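You operate a simulated robot arm through the tools that you are given. There is no shell and no other tool. Be economical: measure what you need, move in short steps, check, and stop when the job is done.

The job below is to be done with a simulated two-armed robot. You get a single attempt, and the scene is never put back.

## Task
Brush the dust off the white vent cover and slide it open.
Fine: put the purple brush back on the low shelf and slide the back closet door shut. Set down upright: purple brush. What is to be rubbed or washed off counts as gone when no trace of it is left.

It is judged by the outcome, as a careful person would: the job done as asked, and still so three seconds after it is handed in. It fails if anything else is knocked over, pushed out of place, dropped, spilled or broken. A push-on lid holds only when it is set on centred and level and pressed home; a screw cap is set on level and turned clockwise until tight.

## Robot
Two 7-joint arms with two-finger parallel grippers on one trunk, on a base that drives. Base frame: it is fixed to the floor where the robot stands at the start and does not move with it; the origin is under the middle of the robot, x ahead of it, y to its left, z up. Readings come in mm, rad, newtons and seconds.
The left shoulder is at the start at [50, 168, 1157], the right one opposite. With the tool pointing down near the work surface each hand reaches from about 100 to 600 mm from the robot's upright axis, wherever it stands, measured 20 degrees to its own side. Places, roughly: back sliding door [300, -1000, 1100]; front sliding door [300, -1200, 1100]; white vent cover [200, -1300, 700]. Payload 1.57 kg a hand.
The TCP of each hand is the grasp point between the finger pads, 30 mm short of the fingertips. In the tool frame z runs along the fingers and y along their closing line. Largest opening 80 mm; finger width 17, thickness 12; the body of the gripper, 40 by 82 mm, starts 80 mm behind the TCP.
Orientation is that of the tool frame in the base frame, as a unit quaternion [x, y, z, w]. With the fingers straight down and closing along the base's y, the tool's x points along the base's -x, its y along +y and its z along -z.

## Interface
- The arms move only by the tool arm_command. It takes "left_commands", "right_commands" or both (then of equal length, played together; a hand with none holds still); each is a list of rows, each a list of 6 numbers: the shift along the tool's x, y, z in mm, then the turn, a rotation vector about the tool's x, y, z in rad. In form: [[dx, dy, dz, rx, ry, rz], ...]. A call has 1 to 10 rows; each row shifts and turns the commanded pose from where the row before left it, along the tool's axes as they then stand. "left_grip" and "right_grip" are, for a hand that has rows, the opening, from 0 (shut) to 1 (fully open), set as the call begins (left out, the last holds). Rows are played at 5 a second. More than 50 mm and 0.15 rad between two rows, or a gripper value outside its range, and nothing of the call is played. A pose out of reach is approached as far as the arm can. The call stops where the force on the tool passes 90 N (or 10 N more than at its start, if that is more) or the arm is blocked; 0.2 s more then pass. Each finger travels about 45 mm/s and halts on what it meets, pressing with about 21 N; the grip force reading is that of the motor and also rises with nothing between the fingers. The clock runs only during rows and for 0.2 s after the last one: add rows that do not move to give the fingers time. The reply holds the time, the measured pose of the TCP, the force on the tool along the base axes, the opening and the grip force, in the units named above and with some noise, with the torque about the TCP (base axes, N m) and any sound that the robot's microphone picked up, and new pictures: "views" is both (left out), scene, wrist or none (wrist: the cameras of the hands that moved).
- Cameras (640 x 400 px; columns grow to the right, rows downward): "scene" is now at [126.9, -39.3, 1379.8]; the picture's right is [-0.31, -0.95, 0.00], its down [-0.53, 0.17, -0.83] and it looks along [0.79, -0.26, -0.55] (base axes); focal length 214 px, centre (320, 200). "left" rides on the left gripper at [72, 7, -122] in its tool frame; the picture's right is [-0.09, 1.00, 0.00], its down [-0.84, -0.08, -0.54] and it looks along [-0.54, -0.05, 0.84] (tool axes); focal length 238 px, centre (320, 200). "right" rides on the right gripper at [72, -7, -122] in its tool frame; the picture's right is [0.09, 1.00, 0.00], its down [-0.84, 0.08, -0.54] and it looks along [-0.54, 0.05, 0.84] (tool axes); focal length 238 px, centre (320, 200). There is no depth. A picture from a camera that has moved, and an enlarged one, comes with that camera's place and axes in the base frame and with its lens. The place of the scene camera against the robot may be out by one fixed shift of up to 25 mm in any direction.
- raise_lower(by): slides the trunk up (or, below 0, down) by that many mm; the arms and the scene camera ride with it, the base frame stays. It gives what a move gives, with no picture.
- roll_base(legs): drives the robot by 1 to 6 legs, each [ahead, left, turn to the left] in mm, mm and rad, along the robot's own axes; the way and the turn of a leg run together, so that a leg with both is an arc; at most 1500 mm and 3.142 rad a leg. The arms and the cameras ride along, it lands a little off, and it stops where it bumps. It gives what a move gives, and a new picture of the scene camera.
- head_to(pan, tilt): turns the head with the scene camera to pan (to the left, within 1.396 rad either way) and tilt (down, from -0.506 to 1.204), counted from straight ahead of the robot. It gives what a move gives, and a new picture of the scene camera.
- close_up(camera, box): a new picture of the part [left, top, right, bottom] of that camera's present view, enlarged. The clock stands still meanwhile.
- sign_off(): hands the job in; it is judged then, once.

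Go step by step. Nothing tells you exact positions but the pictures and the camera data: compare them with the known pose of the tool, close in by small moves and look again before you grip or let go. The budget is 120 turns and 260 pictures, counting those below and the enlarged ones. Unless the task says otherwise, let go and move clear before handing in, and close with one line.

The tools are called after "Emit:" by a JSON object that holds its "fn" and its "kwargs". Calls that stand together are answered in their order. arm_command: Moves the arms, as the interface text tells. Its arguments: {"type":"object","properties":{"left_commands":{"type":"array"},"left_grip":{"type":"number"},"right_commands":{"type":"array"},"right_grip":{"type":"number"},"views":{"type":"string","enum":["both","scene","wrist","none"]}},"required":[]} The other tools are called the same way: raise_lower (by) slides the trunk up or down; roll_base (legs) drives the base; head_to (pan, tilt) turns the head that bears the scene camera; close_up (camera, box) takes an enlarged picture of a part of a camera's view; sign_off () hands the job in.

At the start:

```text
t: 0.0
left_ee_pos: [280.9, -45.9, 1280.4]
left_tool_rot: [0.0, 1.0, 0.0, 0.0]
left_contact_force: [0.1, 0.0, -0.2]
left_moment: [0.03, -0.02, 0.01]
left_gripper_width: 79.9
left_finger_force: 0.1
right_ee_pos: [276.9, -415.8, 1213.9]
right_tool_rot: [-0.001, 1.0, 0.001, 0.0]
right_contact_force: [-0.6, -0.3, 1.0]
right_moment: [0.04, -0.01, 0.02]
right_gripper_width: 79.9
right_finger_force: 0.1
trunk travel left (down, up): [-325.0, 118.0]
robot x, y, heading: [-6.9, 1.4, -0.004]
head pan, tilt: [-0.312, 0.586]
```

scene: 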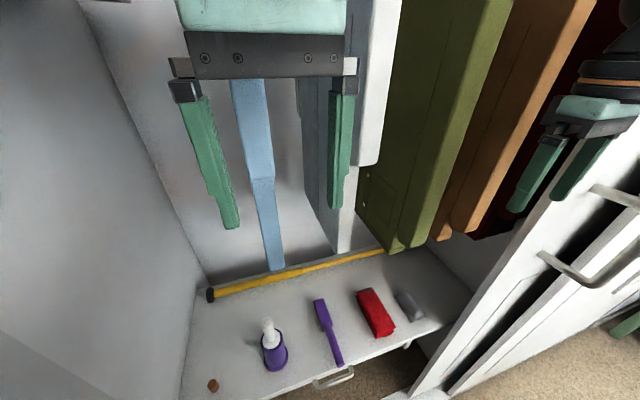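
right: 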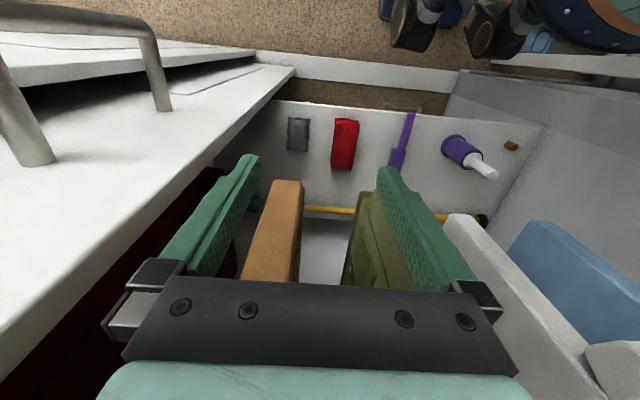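
left: 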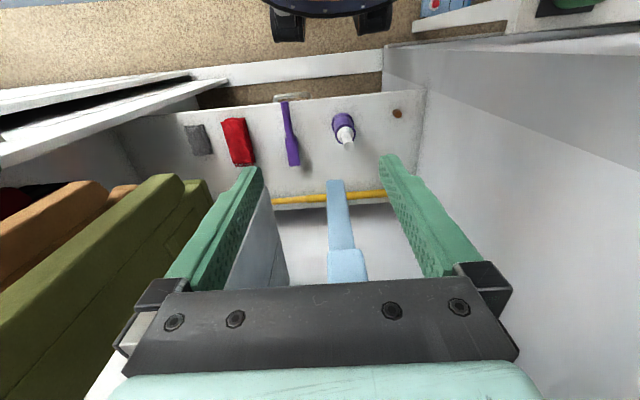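

I see a closet with hanging clothes, a low shelf with the purple brush, and sliding doors to the right. I'll turn the head to find the vent cover and the doors.

Emit:
{"fn": "head_to", "kwargs": {"pan": -1.2, "tilt": 0.5}}

Emit:
{"fn": "close_up", "kwargs": {"camera": "left", "box": [120, 60, 440, 220]}}

```text
t: 1.2
left_ee_pos: [281.1, -48.5, 1280.4]
left_tool_rot: [-0.009, 1.0, -0.003, 0.0]
left_contact_force: [15.9, -55.7, 23.9]
left_moment: [8.1, 4.37, 4.85]
left_gripper_width: 80.0
left_finger_force: 0.1
right_ee_pos: [277.2, -416.3, 1214.4]
right_tool_rot: [-0.001, 1.0, 0.001, 0.001]
right_contact_force: [-0.2, -0.7, -0.3]
right_moment: [0.0, -0.01, 0.03]
right_gripper_width: 80.0
right_finger_force: 0.1
trunk travel left (down, up): [-325.0, 118.0]
robot x, y, heading: [0.1, 1.9, -0.002]
head pan, tilt: [-1.201, 0.499]
camera scene: at [93.4, -86.5, 1385.0], right [-0.83, -0.56, 0.0], down [-0.28, 0.42, -0.86], along [0.49, -0.71, -0.5], focal length 214 px, centre (320, 200)
```

scene: 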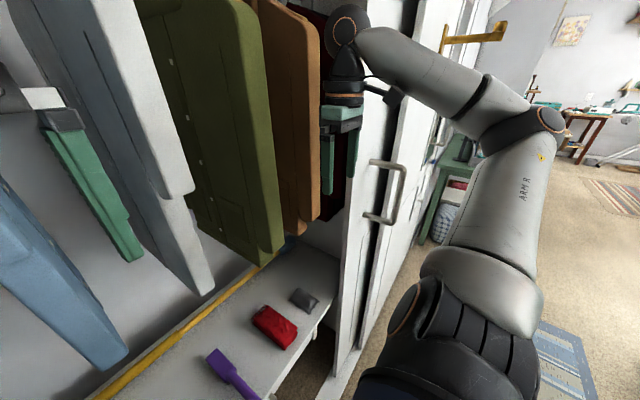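

```text
2.00 times, centred on (280, 140) of left
camera zoom: at [209.3, -43.7, 1401.6], right [0.07, 1.0, 0.0], down [0.84, -0.06, 0.54], along [0.54, -0.04, -0.84], focal length 477 px, centre (400, 320)
```

zoom: 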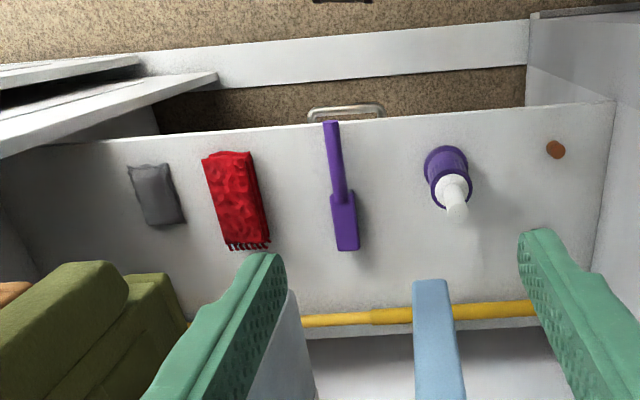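

The head turn raised a force on the left hand, so the head is probably touching the left wrist. I'll turn it back and check.

Emit:
{"fn": "head_to", "kwargs": {"pan": -0.312, "tilt": 0.586}}

```text
t: 2.4
left_ee_pos: [280.1, -46.0, 1278.8]
left_tool_rot: [0.0, 1.0, 0.001, 0.0]
left_contact_force: [-0.8, 0.9, 0.1]
left_moment: [0.01, -0.02, -0.04]
left_gripper_width: 80.3
left_finger_force: 0.1
right_ee_pos: [276.6, -416.9, 1213.5]
right_tool_rot: [-0.001, 1.0, 0.0, -0.001]
right_contact_force: [0.7, -0.2, 0.7]
right_moment: [0.01, 0.0, 0.0]
right_gripper_width: 80.2
right_finger_force: 0.1
trunk travel left (down, up): [-325.0, 118.0]
robot x, y, heading: [-1.9, -0.3, 0.003]
head pan, tilt: [-0.312, 0.586]
camera scene: at [126.9, -39.3, 1379.8], right [-0.31, -0.95, 0.0], down [-0.53, 0.17, -0.83], along [0.79, -0.26, -0.55], focal length 214 px, centre (320, 200)
```

scene: 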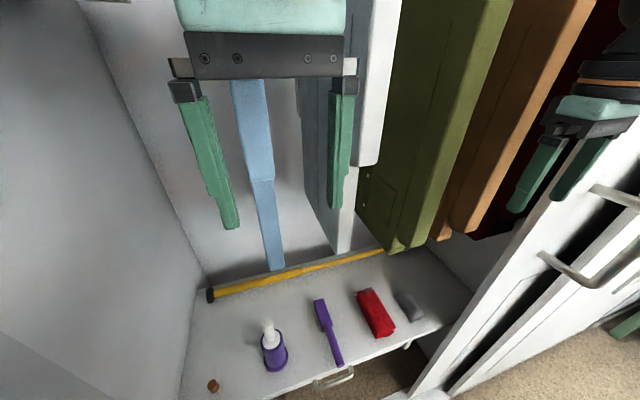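

The force is gone, so the head was touching the left wrist. I'll move the left hand down and to the left, then back the base away from the closet for a better look.

Emit:
{"fn": "arm_command", "kwargs": {"left_commands": [[0, 25, 42, 0, 0, 0], [0, 25, 42, 0, 0, 0], [0, 25, 42, 0, 0, 0], [0, 25, 42, 0, 0, 0], [0, 25, 42, 0, 0, 0], [0, 25, 42, 0, 0, 0]], "views": "none"}}

Emit:
{"fn": "roll_base", "kwargs": {"legs": [[-400, 0, 0]]}}

Emit:
{"fn": "head_to", "kwargs": {"pan": -1.1, "tilt": 0.5}}

```text
t: 3.5
left_ee_pos: [224.5, -15.3, 1107.9]
left_tool_rot: [0.115, 0.993, 0.035, 0.022]
left_contact_force: [1.5, -0.3, -0.9]
left_moment: [0.01, 0.07, 0.03]
left_gripper_width: 79.7
left_finger_force: 0.0
right_ee_pos: [260.2, -447.6, 1205.7]
right_tool_rot: [0.004, 1.0, 0.013, 0.006]
right_contact_force: [0.1, -1.4, 0.3]
right_moment: [0.05, 0.01, 0.0]
right_gripper_width: 79.7
right_finger_force: 0.1
trunk travel left (down, up): [-325.0, 118.0]
robot x, y, heading: [0.6, -3.4, -0.006]
head pan, tilt: [-0.312, 0.586]
stopped in row 5 (left hand): the arm was blocked; the commanded pose is now the measured one
```

```text
t: 4.4
left_ee_pos: [209.3, -12.2, 1104.5]
left_tool_rot: [0.138, 0.99, 0.03, 0.02]
left_contact_force: [1.1, 0.2, 0.0]
left_moment: [0.01, 0.02, -0.03]
left_gripper_width: 80.2
left_finger_force: 0.2
right_ee_pos: [248.8, -437.4, 1209.2]
right_tool_rot: [0.007, 1.0, 0.006, 0.001]
right_contact_force: [0.6, -0.7, -1.2]
right_moment: [0.06, -0.01, 0.02]
right_gripper_width: 79.8
right_finger_force: 0.2
trunk travel left (down, up): [-325.0, 118.0]
robot x, y, heading: [-16.4, -6.9, -0.01]
head pan, tilt: [-0.312, 0.586]
stopped in leg 1: the robot was blocked; the commanded pose is now the measured one
camera scene: at [104.7, -60.4, 1379.2], right [-0.32, -0.95, -0.01], down [-0.52, 0.19, -0.83], along [0.79, -0.26, -0.56], focal length 214 px, centre (320, 200)
```

scene: 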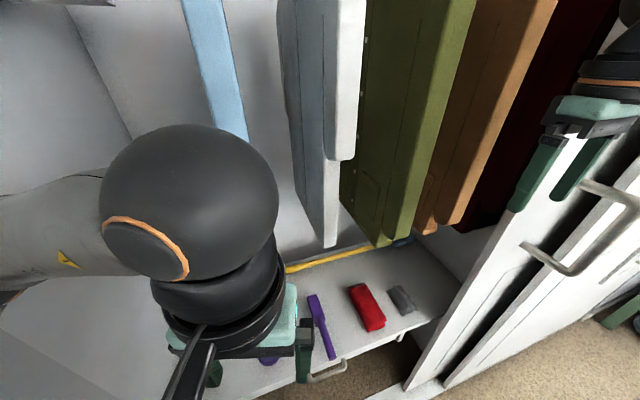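

```text
t: 5.5
left_ee_pos: [208.4, -12.1, 1104.0]
left_tool_rot: [0.137, 0.99, 0.029, 0.017]
left_contact_force: [1.0, -0.4, 0.4]
left_moment: [0.02, 0.03, 0.01]
left_gripper_width: 79.8
left_finger_force: 0.1
right_ee_pos: [252.1, -436.1, 1208.0]
right_tool_rot: [0.004, 1.0, 0.006, -0.001]
right_contact_force: [-1.4, -0.3, 0.0]
right_moment: [0.01, 0.02, 0.0]
right_gripper_width: 80.4
right_finger_force: 0.1
trunk travel left (down, up): [-325.0, 118.0]
robot x, y, heading: [-19.3, -2.3, -0.012]
head pan, tilt: [-1.1, 0.499]
camera scene: at [61.7, -114.1, 1386.5], right [-0.9, -0.44, -0.01], down [-0.21, 0.44, -0.87], along [0.39, -0.78, -0.49], focal length 214 px, centre (320, 200)
```

scene: 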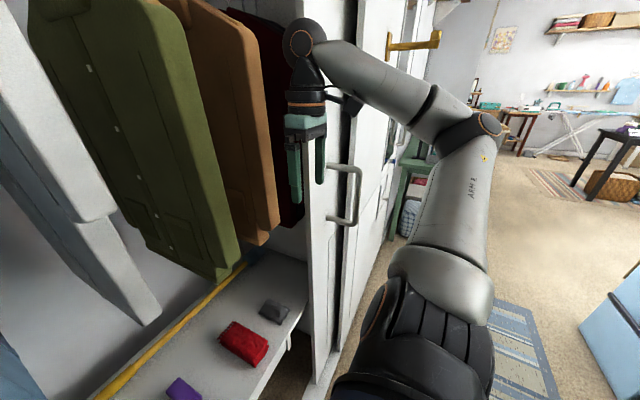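

Something blocks the left arm and the base. I'll look to the left to see what it is.

Emit:
{"fn": "head_to", "kwargs": {"pan": 1.0, "tilt": 0.6}}

```text
t: 7.5
left_ee_pos: [206.5, -11.2, 1105.4]
left_tool_rot: [0.137, 0.99, 0.029, 0.018]
left_contact_force: [0.5, 0.4, 0.2]
left_moment: [0.01, 0.01, -0.03]
left_gripper_width: 79.9
left_finger_force: 0.0
right_ee_pos: [250.8, -437.8, 1209.2]
right_tool_rot: [0.006, 1.0, 0.007, 0.0]
right_contact_force: [-0.4, 0.2, -0.1]
right_moment: [0.0, -0.03, 0.03]
right_gripper_width: 80.1
right_finger_force: 0.1
trunk travel left (down, up): [-325.0, 118.0]
robot x, y, heading: [-23.6, -3.0, -0.013]
head pan, tilt: [1.0, 0.6]
camera scene: at [69.8, 41.4, 1379.6], right [0.83, -0.55, -0.01], down [-0.31, -0.46, -0.83], along [0.45, 0.7, -0.55], focal length 214 px, centre (320, 200)
```

scene: 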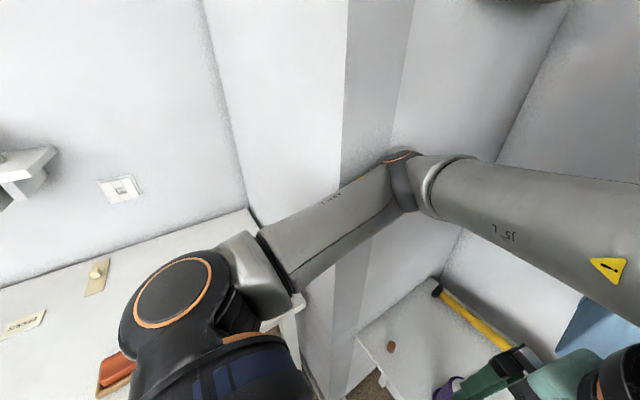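

The left elbow is jammed against the left jamb. I'll pull the right hand away from the door first, then shift the base right to free the elbow.

Emit:
{"fn": "arm_command", "kwargs": {"right_commands": [[40, 0, 0, 0, 0, 0], [40, 0, 0, 0, 0, 0], [40, 0, 0, 0, 0, 0]], "views": "none"}}

Emit:
{"fn": "roll_base", "kwargs": {"legs": [[0, -120, 0]]}}

```text
t: 8.3
left_ee_pos: [207.0, -11.5, 1103.6]
left_tool_rot: [0.137, 0.99, 0.031, 0.018]
left_contact_force: [0.7, -0.7, 0.9]
left_moment: [0.0, 0.01, -0.02]
left_gripper_width: 80.0
left_finger_force: 0.1
right_ee_pos: [130.4, -433.5, 1205.3]
right_tool_rot: [0.005, 1.0, 0.008, 0.0]
right_contact_force: [-0.3, -0.2, 0.0]
right_moment: [0.0, 0.02, 0.03]
right_gripper_width: 79.9
right_finger_force: 0.1
trunk travel left (down, up): [-325.0, 118.0]
robot x, y, heading: [-21.2, -5.5, -0.01]
head pan, tilt: [1.0, 0.6]
```

```text
t: 9.5
left_ee_pos: [207.7, -120.5, 1105.2]
left_tool_rot: [0.132, 0.991, 0.023, 0.019]
left_contact_force: [-0.1, -0.3, 0.1]
left_moment: [-0.04, -0.02, -0.01]
left_gripper_width: 80.0
left_finger_force: 0.1
right_ee_pos: [127.1, -542.8, 1211.7]
right_tool_rot: [0.007, 1.0, 0.0, 0.0]
right_contact_force: [0.3, -0.8, 0.2]
right_moment: [0.0, 0.0, 0.0]
right_gripper_width: 80.1
right_finger_force: 0.1
trunk travel left (down, up): [-325.0, 118.0]
robot x, y, heading: [-22.5, -127.6, -0.012]
head pan, tilt: [1.0, 0.6]
camera scene: at [69.2, -65.1, 1378.7], right [0.83, -0.55, 0.0], down [-0.31, -0.47, -0.83], along [0.46, 0.69, -0.56], focal length 214 px, centre (320, 200)
```

scene: 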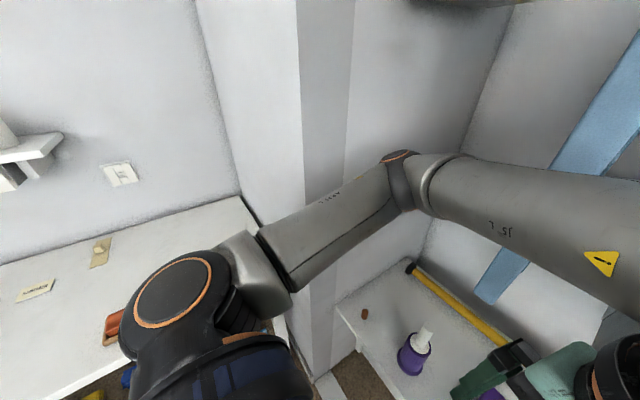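

The elbow is free. I'll back up now and look at the right side.

Emit:
{"fn": "roll_base", "kwargs": {"legs": [[-350, 0, 0], [0, -300, 0]]}}

Emit:
{"fn": "head_to", "kwargs": {"pan": -0.8, "tilt": 0.5}}

```text
t: 13.4
left_ee_pos: [-143.9, -416.4, 1105.4]
left_tool_rot: [0.14, 0.99, 0.023, 0.019]
left_contact_force: [-0.7, -0.2, 0.2]
left_moment: [-0.02, -0.02, 0.01]
left_gripper_width: 79.8
left_finger_force: 0.1
right_ee_pos: [-230.5, -837.6, 1211.8]
right_tool_rot: [0.016, 1.0, 0.0, 0.0]
right_contact_force: [-0.5, -0.1, -0.4]
right_moment: [0.04, -0.02, 0.03]
right_gripper_width: 80.1
right_finger_force: 0.0
trunk travel left (down, up): [-325.0, 118.0]
robot x, y, heading: [-374.3, -419.9, -0.036]
head pan, tilt: [1.0, 0.6]
camera scene: at [-281.4, -358.6, 1378.6], right [0.82, -0.57, 0.0], down [-0.32, -0.47, -0.83], along [0.47, 0.68, -0.56], focal length 214 px, centre (320, 200)
```

scene: 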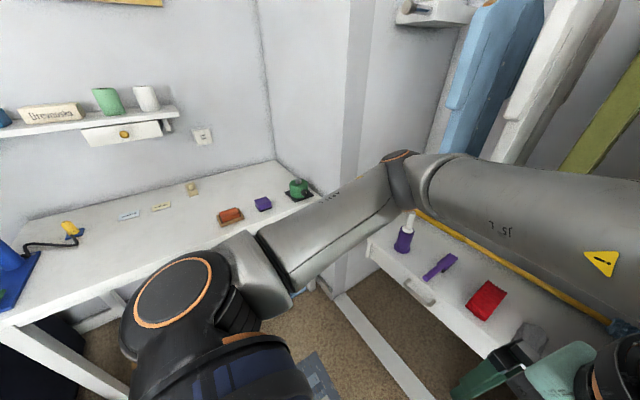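

```text
t: 15.2
left_ee_pos: [-141.9, -414.4, 1105.8]
left_tool_rot: [0.14, 0.99, 0.023, 0.019]
left_contact_force: [0.8, 0.3, -0.5]
left_moment: [0.01, 0.02, 0.0]
left_gripper_width: 79.8
left_finger_force: 0.0
right_ee_pos: [-231.1, -836.1, 1211.5]
right_tool_rot: [0.016, 1.0, -0.001, 0.0]
right_contact_force: [0.7, 0.6, 0.2]
right_moment: [0.0, -0.04, 0.0]
right_gripper_width: 80.1
right_finger_force: 0.1
trunk travel left (down, up): [-325.0, 118.0]
robot x, y, heading: [-372.5, -419.0, -0.029]
head pan, tilt: [-0.799, 0.499]
camera scene: at [-270.1, -498.0, 1387.7], right [-0.74, -0.67, 0.0], down [-0.32, 0.35, -0.88], along [0.59, -0.65, -0.48], focal length 214 px, centre (320, 200)
```

scene: 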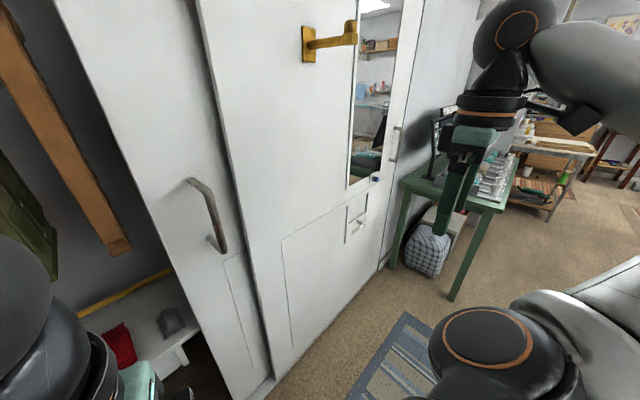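

The doors are visible now, and there is a small vent-like fitting low on the front door. I'll zoom in on it.

Emit:
{"fn": "close_up", "kwargs": {"camera": "scene", "box": [300, 150, 420, 260]}}

Emit:
{"fn": "close_up", "kwargs": {"camera": "scene", "box": [60, 130, 320, 400]}}

```text
3.64 times, centred on (360, 205) of scene
camera zoom: at [-270.1, -498.0, 1387.7], right [-0.74, -0.67, 0.0], down [-0.32, 0.35, -0.88], along [0.59, -0.65, -0.48], focal length 780 px, centre (174, 182)
```

zoom: 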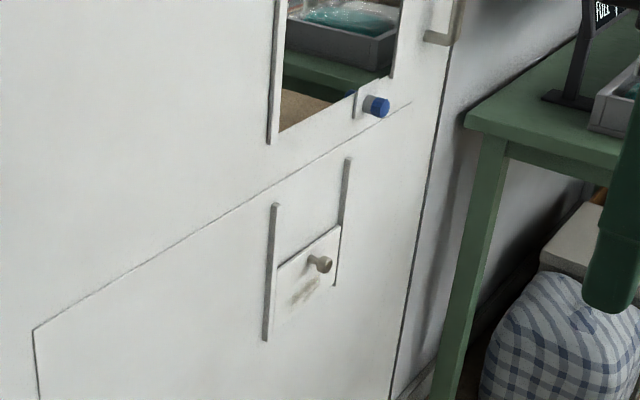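

```text
1.48 times, centred on (190, 265) of scene
camera zoom: at [-270.1, -498.0, 1387.7], right [-0.74, -0.67, 0.0], down [-0.32, 0.35, -0.88], along [0.59, -0.65, -0.48], focal length 318 px, centre (513, 104)
```

zoom: 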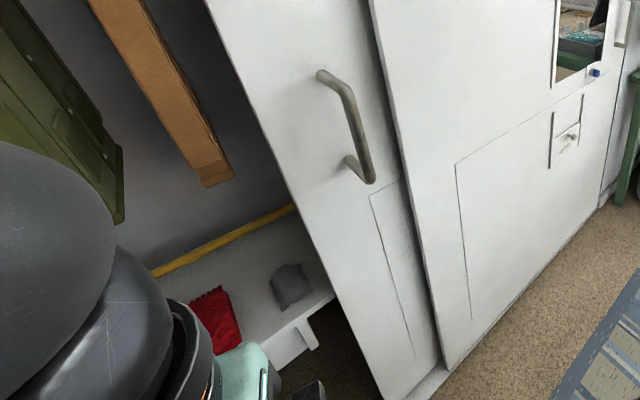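

The vent cover is a white plate with a knob between vertical rails on the front door, and the dust is below the knob. I'll fetch the brush with the left hand, parking the robot so the left elbow clears the jamb.

Emit:
{"fn": "roll_base", "kwargs": {"legs": [[0, 0, 0.03], [250, 170, 0]]}}

Emit:
{"fn": "head_to", "kwargs": {"pan": -0.1, "tilt": 0.8}}

Emit:
{"fn": "arm_command", "kwargs": {"left_commands": [[0, 0, 0, 0, 0, -0.125], [0, 0, 0, 0, 0, -0.125], [0, 0, 40, 0, 0, 0], [0, 0, 40, 0, 0, 0], [0, 0, 40, 0, 0, 0]]}}

```text
t: 17.6
left_ee_pos: [104.8, -237.7, 1104.9]
left_tool_rot: [0.127, 0.992, 0.022, 0.018]
left_contact_force: [0.0, -0.5, -0.7]
left_moment: [-0.01, 0.05, -0.02]
left_gripper_width: 80.0
left_finger_force: 0.0
right_ee_pos: [30.0, -661.1, 1210.5]
right_tool_rot: [0.002, 1.0, 0.0, 0.0]
right_contact_force: [-0.2, -0.6, -1.3]
right_moment: [-0.02, 0.01, 0.02]
right_gripper_width: 80.0
right_finger_force: 0.1
trunk travel left (down, up): [-325.0, 118.0]
robot x, y, heading: [-122.8, -246.2, 0.002]
head pan, tilt: [-0.799, 0.499]
camera scene: at [-19.7, -323.4, 1387.7], right [-0.72, -0.69, 0.0], down [-0.33, 0.34, -0.88], along [0.61, -0.63, -0.48], focal length 214 px, centre (320, 200)
```

scene: 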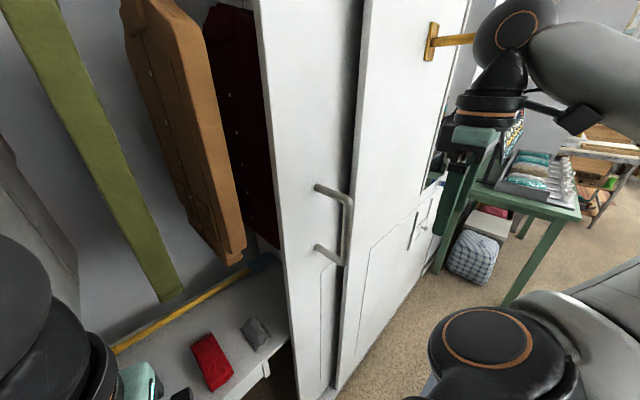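

```text
t: 18.7
left_ee_pos: [105.5, -238.7, 1106.3]
left_tool_rot: [0.127, 0.991, 0.022, 0.019]
left_contact_force: [0.2, 0.0, 0.2]
left_moment: [0.03, -0.01, -0.01]
left_gripper_width: 79.8
left_finger_force: 0.0
right_ee_pos: [29.0, -661.6, 1211.2]
right_tool_rot: [0.002, 1.0, 0.001, 0.0]
right_contact_force: [0.1, -0.1, 0.2]
right_moment: [-0.02, 0.0, -0.01]
right_gripper_width: 80.2
right_finger_force: 0.0
trunk travel left (down, up): [-325.0, 118.0]
robot x, y, heading: [-125.5, -245.8, -0.001]
head pan, tilt: [-0.099, 0.799]
camera scene: at [-3.2, -266.7, 1361.8], right [-0.1, -0.99, 0.0], down [-0.71, 0.07, -0.7], along [0.69, -0.07, -0.72], focal length 214 px, centre (320, 200)
```

scene: 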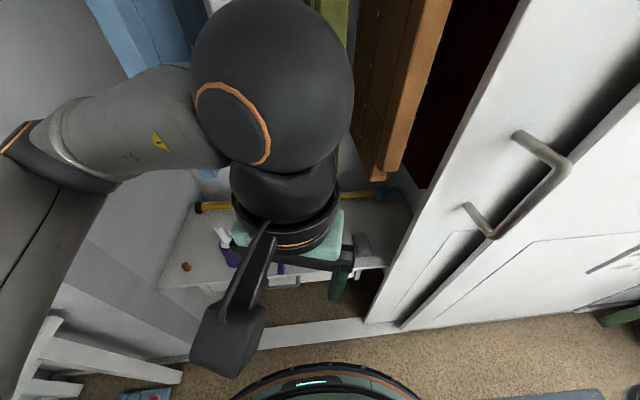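

```text
t: 19.9
left_ee_pos: [112.4, -231.9, 986.2]
left_tool_rot: [0.002, 1.0, 0.02, 0.02]
left_contact_force: [0.4, 0.7, -0.8]
left_moment: [-0.01, -0.01, 0.0]
left_gripper_width: 79.9
left_finger_force: 0.0
right_ee_pos: [30.1, -661.5, 1212.2]
right_tool_rot: [0.001, 1.0, 0.0, 0.0]
right_contact_force: [-0.3, 0.4, 0.3]
right_moment: [-0.02, 0.02, 0.01]
right_gripper_width: 80.2
right_finger_force: 0.0
trunk travel left (down, up): [-325.0, 118.0]
robot x, y, heading: [-123.6, -246.1, -0.01]
head pan, tilt: [-0.099, 0.799]
camera scene: at [-3.0, -266.5, 1361.8], right [-0.1, -0.99, 0.0], down [-0.71, 0.07, -0.7], along [0.69, -0.07, -0.72], focal length 214 px, centre (320, 200)
camera left: at [34.4, -232.7, 1105.2], right [0.1, 0.99, 0.04], down [0.81, -0.1, 0.57], along [0.57, -0.02, -0.82], focal length 238 px, centre (320, 200)
```

scene: 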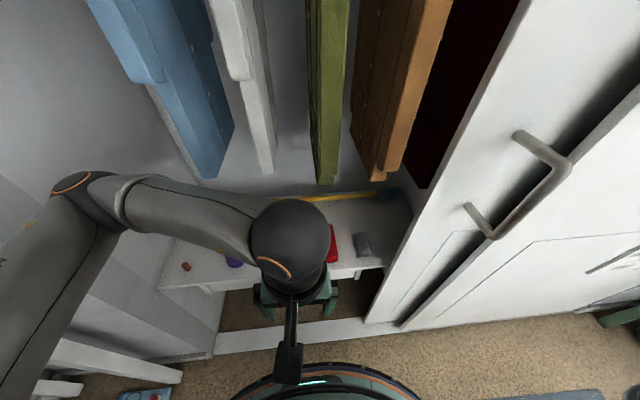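
left: 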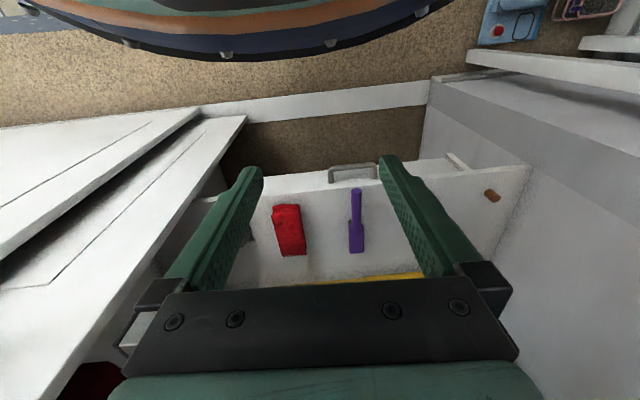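

The brush lies with its handle end near (343, -158) and its head end near (553, -159). I'll straighten the left hand and bring it above the handle.

Emit:
{"fn": "arm_command", "kwargs": {"left_commands": [[-37, 10.5, 19.5, 0.04, 0.04, 0], [-37, 10.5, 19.5, 0, 0, 0], [-37, 10.5, 19.5, 0, 0, 0], [-37, 10.5, 19.5, 0, 0, 0], [-37, 10.5, 19.5, 0, 0, 0], [-37, 10.5, 19.5, 0, 0, 0], [-37, 10.5, 19.5, 0, 0, 0]]}}

Emit:
{"fn": "close_up", "kwargs": {"camera": "left", "box": [220, 60, 420, 185]}}

```text
t: 21.5
left_ee_pos: [371.1, -159.1, 849.3]
left_tool_rot: [0.002, 1.0, 0.0, 0.001]
left_contact_force: [-0.4, 0.4, -0.7]
left_moment: [0.01, -0.01, 0.0]
left_gripper_width: 80.2
left_finger_force: 0.0
right_ee_pos: [29.1, -662.1, 1212.1]
right_tool_rot: [0.002, 1.0, 0.0, 0.0]
right_contact_force: [0.9, -0.1, 0.1]
right_moment: [0.0, 0.01, -0.01]
right_gripper_width: 79.9
right_finger_force: 0.1
trunk travel left (down, up): [-325.0, 118.0]
robot x, y, heading: [-123.1, -245.4, -0.002]
head pan, tilt: [-0.099, 0.799]
camera scene: at [-2.8, -266.6, 1361.7], right [-0.1, -0.99, 0.0], down [-0.71, 0.07, -0.7], along [0.69, -0.07, -0.72], focal length 214 px, centre (320, 200)
camera left: at [299.3, -153.3, 970.7], right [0.1, 1.0, 0.0], down [0.84, -0.08, 0.54], along [0.54, -0.05, -0.84], focal length 238 px, centre (320, 200)
```

scene: 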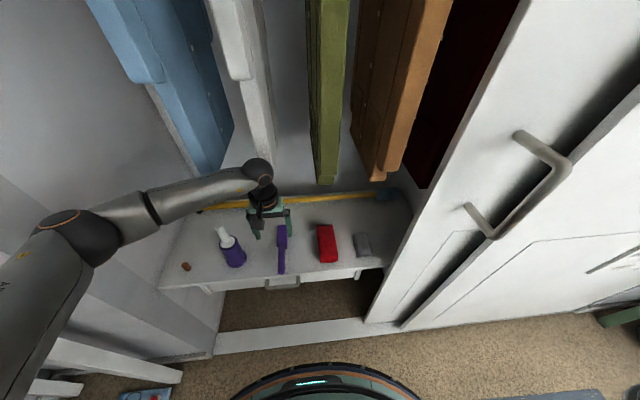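
left: 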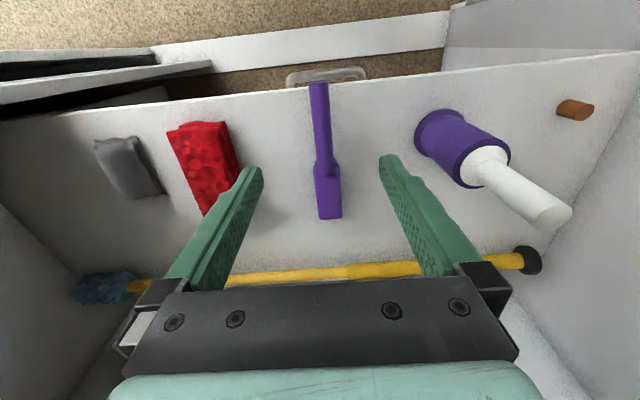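

```text
3.20 times, centred on (320, 122) of left
camera zoom: at [299.3, -153.3, 970.7], right [0.1, 1.0, 0.0], down [0.84, -0.08, 0.54], along [0.54, -0.05, -0.84], focal length 763 px, centre (320, 448)
```

zoom: 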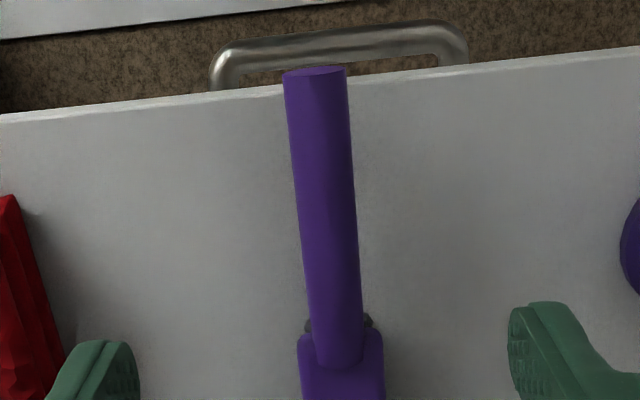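

The brush lies bristles down with its handle slightly over the shelf edge. I'll descend to about z = 700 above the mid-handle and look.

Emit:
{"fn": "arm_command", "kwargs": {"left_commands": [[-12, 0, 48, 0, 0, 0], [-12, 0, 48, 0, 0, 0], [0, 0, 49, 0, 0, 0]]}}

Emit:
{"fn": "close_up", "kwargs": {"camera": "scene", "box": [210, 180, 350, 300]}}

```text
t: 22.3
left_ee_pos: [393.0, -159.8, 705.0]
left_tool_rot: [0.001, 1.0, 0.0, 0.001]
left_contact_force: [0.0, 0.6, 0.7]
left_moment: [0.01, -0.02, 0.01]
left_gripper_width: 79.9
left_finger_force: 0.1
right_ee_pos: [29.5, -661.5, 1211.3]
right_tool_rot: [0.002, 1.0, 0.0, 0.0]
right_contact_force: [-0.3, -0.6, -0.7]
right_moment: [-0.02, 0.0, -0.05]
right_gripper_width: 80.3
right_finger_force: 0.1
trunk travel left (down, up): [-325.0, 118.0]
robot x, y, heading: [-129.2, -246.5, -0.006]
head pan, tilt: [-0.099, 0.799]
camera scene: at [-3.0, -266.7, 1361.8], right [-0.1, -0.99, 0.0], down [-0.71, 0.07, -0.7], along [0.69, -0.07, -0.72], focal length 214 px, centre (320, 200)
camera left: at [321.3, -155.7, 827.0], right [0.1, 1.0, 0.0], down [0.83, -0.08, 0.54], along [0.54, -0.05, -0.84], focal length 238 px, centre (320, 200)
```

scene: 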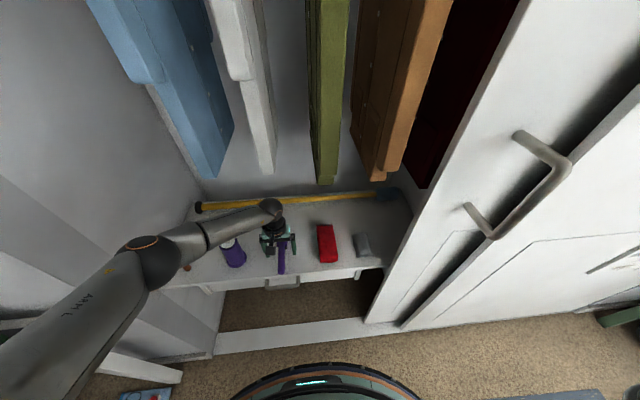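
left: 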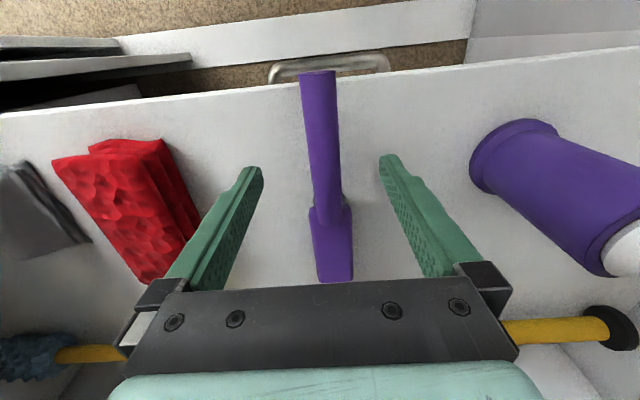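

```text
3.33 times, centred on (280, 240) of scene
camera zoom: at [-3.0, -266.7, 1361.8], right [-0.1, -0.99, 0.0], down [-0.71, 0.07, -0.7], along [0.69, -0.07, -0.72], focal length 715 px, centre (453, 67)
```

zoom: 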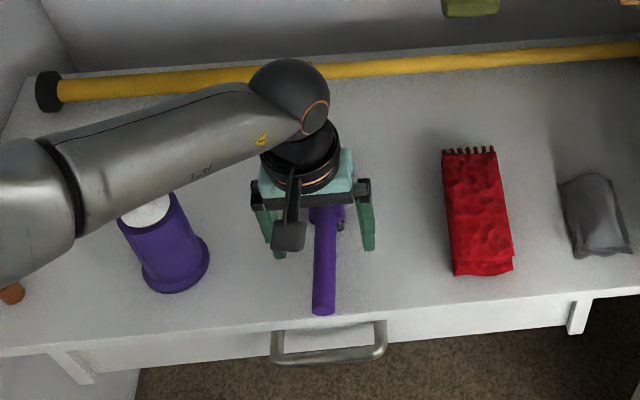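

The top of the brush head is at about z = 657. I'll go down to TCP z ≈ 658 and grip the handle.

Emit:
{"fn": "arm_command", "kwargs": {"left_commands": [[0, 0, 25, 0, 0, 0], [0, 0, 22, 0, 0, 0]]}}

Emit:
{"fn": "close_up", "kwargs": {"camera": "left", "box": [220, 60, 420, 300]}}

```text
t: 22.9
left_ee_pos: [396.3, -160.7, 656.3]
left_tool_rot: [0.001, 1.0, 0.0, 0.002]
left_contact_force: [-0.8, -0.4, -0.4]
left_moment: [-0.01, 0.03, -0.03]
left_gripper_width: 80.0
left_finger_force: 0.0
right_ee_pos: [27.9, -661.2, 1211.8]
right_tool_rot: [0.002, 1.0, 0.0, -0.001]
right_contact_force: [0.4, 0.5, -0.5]
right_moment: [-0.01, -0.02, 0.02]
right_gripper_width: 80.0
right_finger_force: 0.3
trunk travel left (down, up): [-325.0, 118.0]
robot x, y, heading: [-122.5, -249.5, -0.005]
head pan, tilt: [-0.099, 0.799]
camera scene: at [-3.1, -266.8, 1361.7], right [-0.1, -0.99, 0.0], down [-0.71, 0.07, -0.7], along [0.69, -0.07, -0.72], focal length 214 px, centre (320, 200)
camera left: at [322.6, -155.4, 779.1], right [0.1, 1.0, 0.0], down [0.83, -0.08, 0.54], along [0.54, -0.05, -0.84], focal length 238 px, centre (320, 200)
```

scene: 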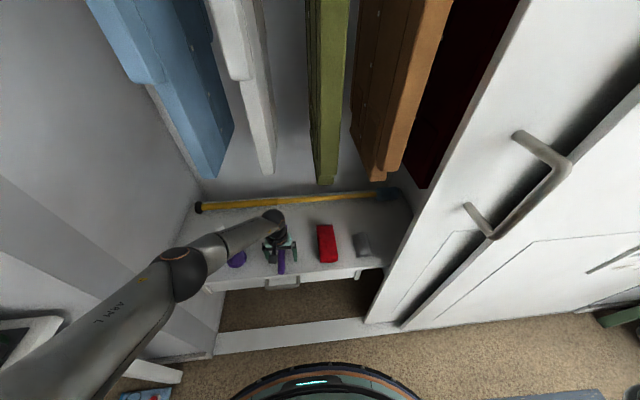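
left: 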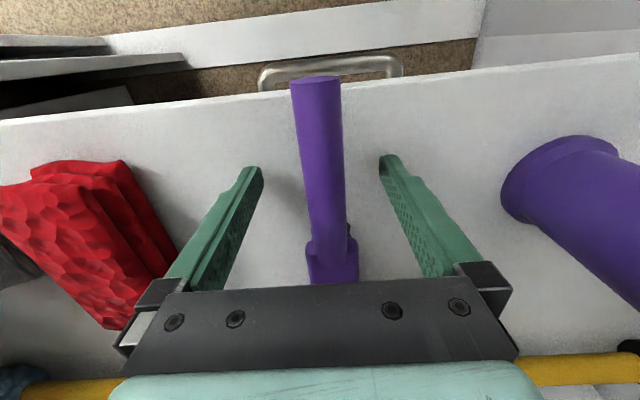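

```text
1.67 times, centred on (320, 180) of left
camera zoom: at [322.6, -155.4, 779.1], right [0.1, 1.0, 0.0], down [0.83, -0.08, 0.54], along [0.54, -0.05, -0.84], focal length 397 px, centre (320, 233)
```

zoom: 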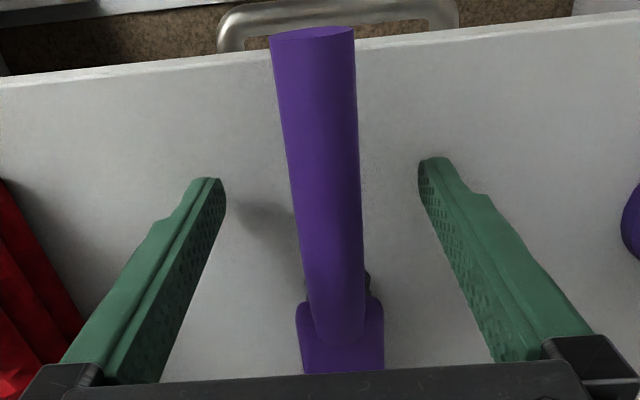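

The fingers straddle the handle, so I'll close the grip.

Emit:
{"fn": "arm_command", "kwargs": {"left_commands": [[0, 0, 0, 0, 0, 0], [0, 0, 0, 0, 0, 0], [0, 0, 0, 0, 0, 0], [0, 0, 0, 0, 0, 0], [0, 0, 0, 0, 0, 0]], "left_grip": 0, "views": "none"}}

Emit:
{"fn": "close_up", "kwargs": {"camera": "left", "box": [220, 60, 420, 300]}}

```text
t: 24.1
left_ee_pos: [393.8, -160.1, 657.6]
left_tool_rot: [0.002, 1.0, 0.0, 0.001]
left_contact_force: [0.4, 0.5, 0.4]
left_moment: [0.0, 0.0, 0.02]
left_gripper_width: 22.7
left_finger_force: 21.0
right_ee_pos: [29.1, -660.8, 1211.8]
right_tool_rot: [0.002, 1.0, 0.001, 0.001]
right_contact_force: [0.2, 0.3, 0.2]
right_moment: [0.03, 0.03, -0.02]
right_gripper_width: 80.1
right_finger_force: 0.1
trunk travel left (down, up): [-325.0, 118.0]
robot x, y, heading: [-125.0, -248.9, -0.004]
head pan, tilt: [-0.099, 0.799]
```

```text
1.67 times, centred on (320, 180) of left
camera zoom: at [322.5, -155.4, 779.4], right [0.1, 1.0, 0.0], down [0.84, -0.08, 0.54], along [0.54, -0.05, -0.84], focal length 397 px, centre (320, 233)
```

zoom: 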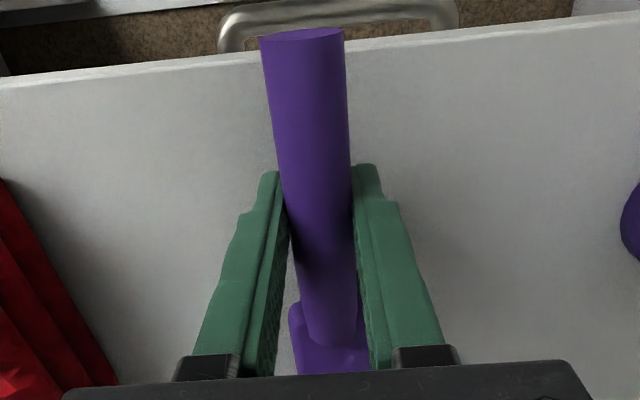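

The handle is gripped at 22.7 mm, with the resting TCP near (394, -160, 657). I'll lift a little and pull straight back out of the closet.

Emit:
{"fn": "arm_command", "kwargs": {"left_commands": [[0, 0, -30, 0, 0, 0], [0, 0, -30, 0, 0, 0], [40, 0, 0, 0, 0, 0], [45, 0, 0, 0, 0, 0], [45, 0, 0, 0, 0, 0], [45, 0, 0, 0, 0, 0], [45, 0, 0, 0, 0, 0]]}}

```text
t: 25.7
left_ee_pos: [173.8, -159.6, 722.1]
left_tool_rot: [0.002, 1.0, 0.0, 0.002]
left_contact_force: [-0.3, 0.3, -0.5]
left_moment: [0.01, 0.11, 0.02]
left_gripper_width: 22.6
left_finger_force: 21.1
right_ee_pos: [28.2, -661.3, 1211.6]
right_tool_rot: [0.002, 1.0, -0.001, 0.0]
right_contact_force: [0.3, -0.5, -0.6]
right_moment: [-0.01, -0.03, 0.01]
right_gripper_width: 80.2
right_finger_force: 0.0
trunk travel left (down, up): [-325.0, 118.0]
robot x, y, heading: [-129.0, -245.4, -0.003]
head pan, tilt: [-0.099, 0.799]
camera scene: at [-3.4, -266.5, 1361.8], right [-0.1, -0.99, 0.0], down [-0.71, 0.07, -0.7], along [0.69, -0.07, -0.72], focal length 214 px, centre (320, 200)
camera left: at [101.4, -154.2, 843.9], right [0.09, 1.0, 0.0], down [0.83, -0.08, 0.54], along [0.54, -0.05, -0.84], focal length 238 px, centre (320, 200)
```

scene: 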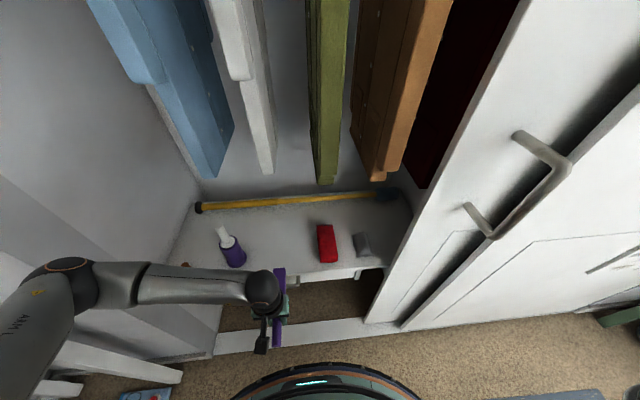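
left: 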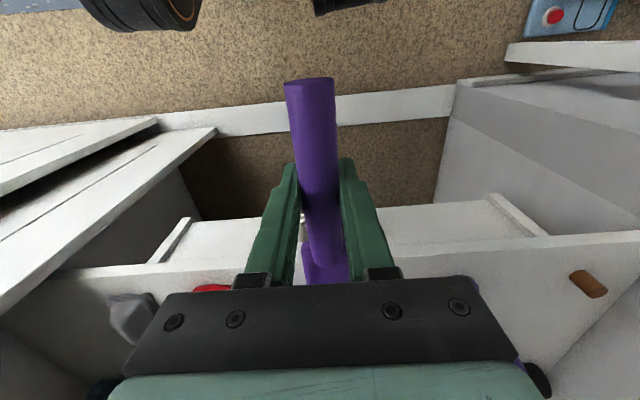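

The brush is held well. I'll tuck the right hand in, then back up and drive toward the vent, stopping partway to look.

Emit:
{"fn": "arm_command", "kwargs": {"right_commands": [[0, 40, 0, 0, 0, 0], [0, 40, 0, 0, 0, 0], [0, 40, 0, 0, 0, 0], [0, 40, 0, 0, 0, 0]], "views": "none"}}

Emit:
{"fn": "roll_base", "kwargs": {"legs": [[-350, 0, 0], [0, -750, 0]]}}

Emit:
{"fn": "head_to", "kwargs": {"pan": -0.5, "tilt": 0.6}}

```text
t: 26.7
left_ee_pos: [174.4, -159.9, 722.4]
left_tool_rot: [0.001, 1.0, 0.0, 0.001]
left_contact_force: [0.0, 0.3, -1.1]
left_moment: [0.01, 0.08, 0.0]
left_gripper_width: 22.3
left_finger_force: 21.1
right_ee_pos: [28.9, -500.7, 1209.7]
right_tool_rot: [0.001, 1.0, 0.0, 0.0]
right_contact_force: [-0.6, 0.5, -0.6]
right_moment: [-0.02, 0.0, 0.03]
right_gripper_width: 79.9
right_finger_force: 0.2
trunk travel left (down, up): [-325.0, 118.0]
robot x, y, heading: [-123.3, -249.3, -0.007]
head pan, tilt: [-0.099, 0.799]
```

```text
t: 32.7
left_ee_pos: [-184.1, -925.1, 721.8]
left_tool_rot: [0.007, 1.0, 0.0, 0.001]
left_contact_force: [0.3, -0.1, -1.5]
left_moment: [-0.01, 0.1, 0.04]
left_gripper_width: 22.5
left_finger_force: 21.4
right_ee_pos: [-331.0, -1266.0, 1210.7]
right_tool_rot: [0.005, 1.0, 0.0, 0.0]
right_contact_force: [0.3, -0.1, -0.3]
right_moment: [0.0, -0.02, -0.03]
right_gripper_width: 80.0
right_finger_force: 0.1
trunk travel left (down, up): [-325.0, 118.0]
robot x, y, heading: [-481.3, -1012.1, -0.014]
head pan, tilt: [-0.099, 0.799]
camera scene: at [-361.0, -1031.7, 1361.7], right [-0.11, -0.99, 0.0], down [-0.71, 0.08, -0.7], along [0.69, -0.08, -0.72], focal length 214 px, centre (320, 200)
```

scene: 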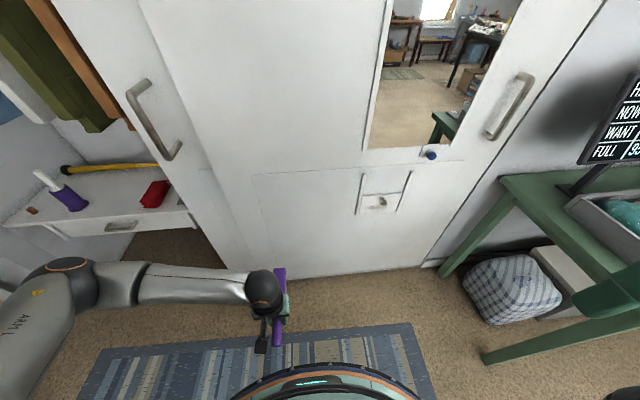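

```text
t: 33.6
left_ee_pos: [-182.5, -925.6, 722.2]
left_tool_rot: [0.006, 1.0, -0.001, 0.001]
left_contact_force: [0.1, 0.7, -2.1]
left_moment: [-0.02, 0.09, -0.01]
left_gripper_width: 22.7
left_finger_force: 20.9
right_ee_pos: [-331.0, -1266.6, 1210.5]
right_tool_rot: [0.006, 1.0, 0.0, 0.0]
right_contact_force: [-0.2, -0.2, 0.2]
right_moment: [0.0, 0.01, 0.01]
right_gripper_width: 79.8
right_finger_force: 0.1
trunk travel left (down, up): [-325.0, 118.0]
robot x, y, heading: [-481.9, -1011.4, -0.013]
head pan, tilt: [-0.499, 0.6]
camera scene: at [-364.0, -1065.6, 1378.6], right [-0.49, -0.87, 0.0], down [-0.49, 0.28, -0.82], along [0.72, -0.4, -0.57], focal length 214 px, centre (320, 200)
```

scene: 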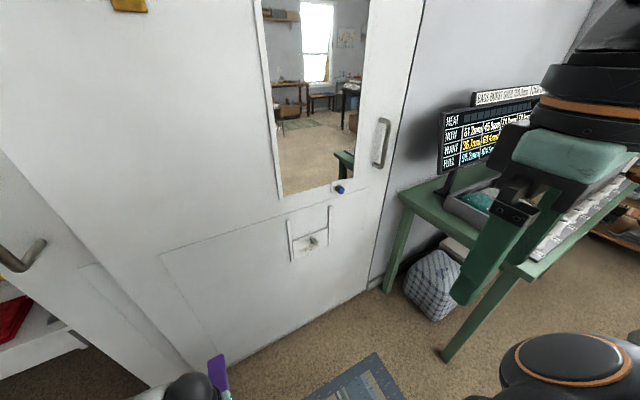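

The vent knob is near (235, -1360, 700). I'll drive to face it, then rotate the left hand so the bristles point at the door with the brush head up.

Emit:
{"fn": "roll_base", "kwargs": {"legs": [[0, 0, 0.014], [0, -375, 0]]}}

Emit:
{"fn": "arm_command", "kwargs": {"left_commands": [[0, 0, 0, 0, -0.143, 0], [-10, 0, 0, 0, -0.143, 0], [-20, 0, 0, 0, -0.143, 0], [-20, 0, 10, 0, -0.143, 0], [-20, 0, 10, 0, -0.143, 0], [-10, 0, 20, 0, -0.143, 0], [0, 0, 30, 0, -0.143, 0], [10, 0, 30, 0, -0.143, 0], [10, 0, 30, 0, -0.143, 0], [10, 0, 30, 0, -0.143, 0]]}}

```text
t: 36.3
left_ee_pos: [-182.9, -1296.3, 722.8]
left_tool_rot: [0.003, 1.0, -0.001, 0.001]
left_contact_force: [0.3, -0.2, -1.5]
left_moment: [0.01, 0.13, 0.01]
left_gripper_width: 22.4
left_finger_force: 21.0
right_ee_pos: [-331.2, -1637.3, 1210.0]
right_tool_rot: [0.002, 1.0, -0.001, 0.0]
right_contact_force: [-0.8, 0.4, 0.5]
right_moment: [-0.02, 0.0, 0.02]
right_gripper_width: 79.7
right_finger_force: 0.1
trunk travel left (down, up): [-325.0, 118.0]
robot x, y, heading: [-482.6, -1384.0, -0.005]
head pan, tilt: [-0.499, 0.6]
camera scene: at [-364.4, -1437.2, 1378.6], right [-0.48, -0.88, 0.0], down [-0.49, 0.27, -0.82], along [0.72, -0.4, -0.57], focal length 214 px, centre (320, 200)
```

scene: 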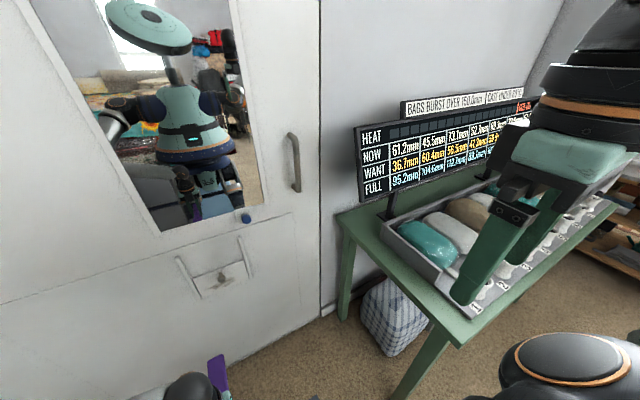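

```text
t: 38.5
left_ee_pos: [8.3, -1443.2, 810.8]
left_tool_rot: [-0.005, 0.763, 0.007, 0.647]
left_contact_force: [0.3, -0.1, -2.3]
left_moment: [-0.01, 0.04, 0.02]
left_gripper_width: 22.7
left_finger_force: 20.9
left hand out of reach, approached as far as the arm can: row 6, 7, 8, 9, 10
right_ee_pos: [-331.4, -1637.0, 1209.9]
right_tool_rot: [0.002, 1.0, 0.0, -0.001]
right_contact_force: [-0.4, 0.2, 0.5]
right_moment: [0.01, 0.0, 0.05]
right_gripper_width: 80.1
right_finger_force: 0.0
trunk travel left (down, up): [-325.0, 118.0]
robot x, y, heading: [-487.2, -1382.7, -0.005]
head pan, tilt: [-0.499, 0.6]
camera scene: at [-364.3, -1436.8, 1378.6], right [-0.48, -0.88, 0.0], down [-0.49, 0.27, -0.82], along [0.72, -0.4, -0.57], focal length 214 px, centre (320, 200)
camera left: at [-123.3, -1440.7, 759.9], right [0.0, 1.0, 0.09], down [-0.4, -0.09, 0.91], along [0.92, -0.03, 0.4], focal length 238 px, centre (320, 200)
```

scene: 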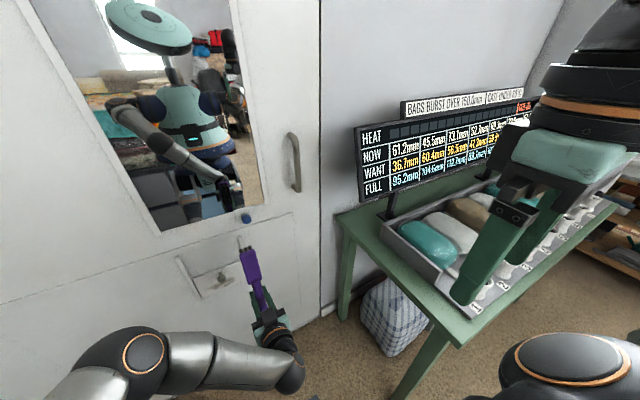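
left: 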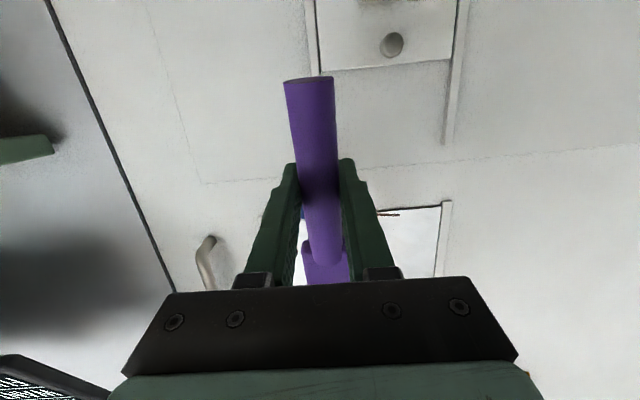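

The arm reached about the right orientation but is stretched low. I'll lower the trunk for an easier reach at vent height.

Emit:
{"fn": "raise_lower", "kwargs": {"by": -220}}

Emit:
{"fn": "arm_command", "kwargs": {"left_commands": [[0, 0, 0, 0, -0.08, 0], [0, 20, 0, 0, -0.08, 0], [0, 20, 0, 0, 0, 0]]}}

```text
t: 40.8
left_ee_pos: [9.5, -1443.1, 591.2]
left_tool_rot: [-0.006, 0.763, 0.008, 0.646]
left_contact_force: [0.3, -0.3, -0.4]
left_moment: [-0.02, 0.03, 0.01]
left_gripper_width: 22.5
left_finger_force: 21.0
right_ee_pos: [-331.0, -1637.1, 990.1]
right_tool_rot: [0.002, 1.0, 0.0, 0.001]
right_contact_force: [-0.8, -0.5, -0.6]
right_moment: [0.01, -0.03, 0.01]
right_gripper_width: 79.8
right_finger_force: 0.0
trunk travel left (down, up): [-105.0, 338.0]
robot x, y, heading: [-483.4, -1381.2, -0.009]
head pan, tilt: [-0.499, 0.6]
```

```text
t: 41.6
left_ee_pos: [-3.9, -1423.6, 655.3]
left_tool_rot: [-0.007, 0.71, 0.009, 0.704]
left_contact_force: [-0.3, 0.6, -1.2]
left_moment: [-0.01, 0.02, 0.03]
left_gripper_width: 22.5
left_finger_force: 21.2
left hand out of reach, approached as far as the arm can: row 1, 2, 3
right_ee_pos: [-330.7, -1637.3, 988.8]
right_tool_rot: [0.002, 1.0, 0.0, 0.0]
right_contact_force: [-0.2, 0.3, 0.3]
right_moment: [-0.02, 0.0, -0.03]
right_gripper_width: 80.0
right_finger_force: 0.0
trunk travel left (down, up): [-105.0, 338.0]
robot x, y, heading: [-483.3, -1384.4, -0.007]
head pan, tilt: [-0.499, 0.6]
camera scene: at [-364.4, -1436.7, 1158.6], right [-0.48, -0.88, 0.0], down [-0.49, 0.27, -0.83], along [0.72, -0.4, -0.56], focal length 214 px, centre (320, 200)
camera left: at [-127.1, -1422.0, 584.2], right [-0.02, 1.0, 0.1], down [-0.53, -0.09, 0.84], along [0.85, -0.03, 0.53], focal length 238 px, centre (320, 200)
```

scene: 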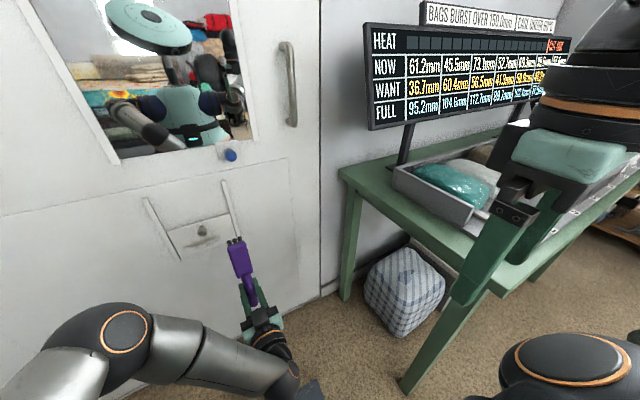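
left: 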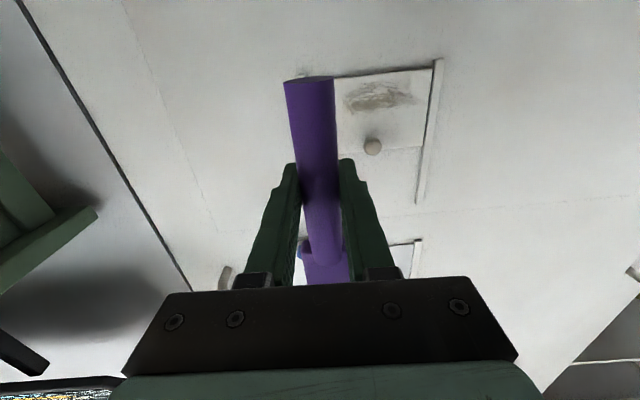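

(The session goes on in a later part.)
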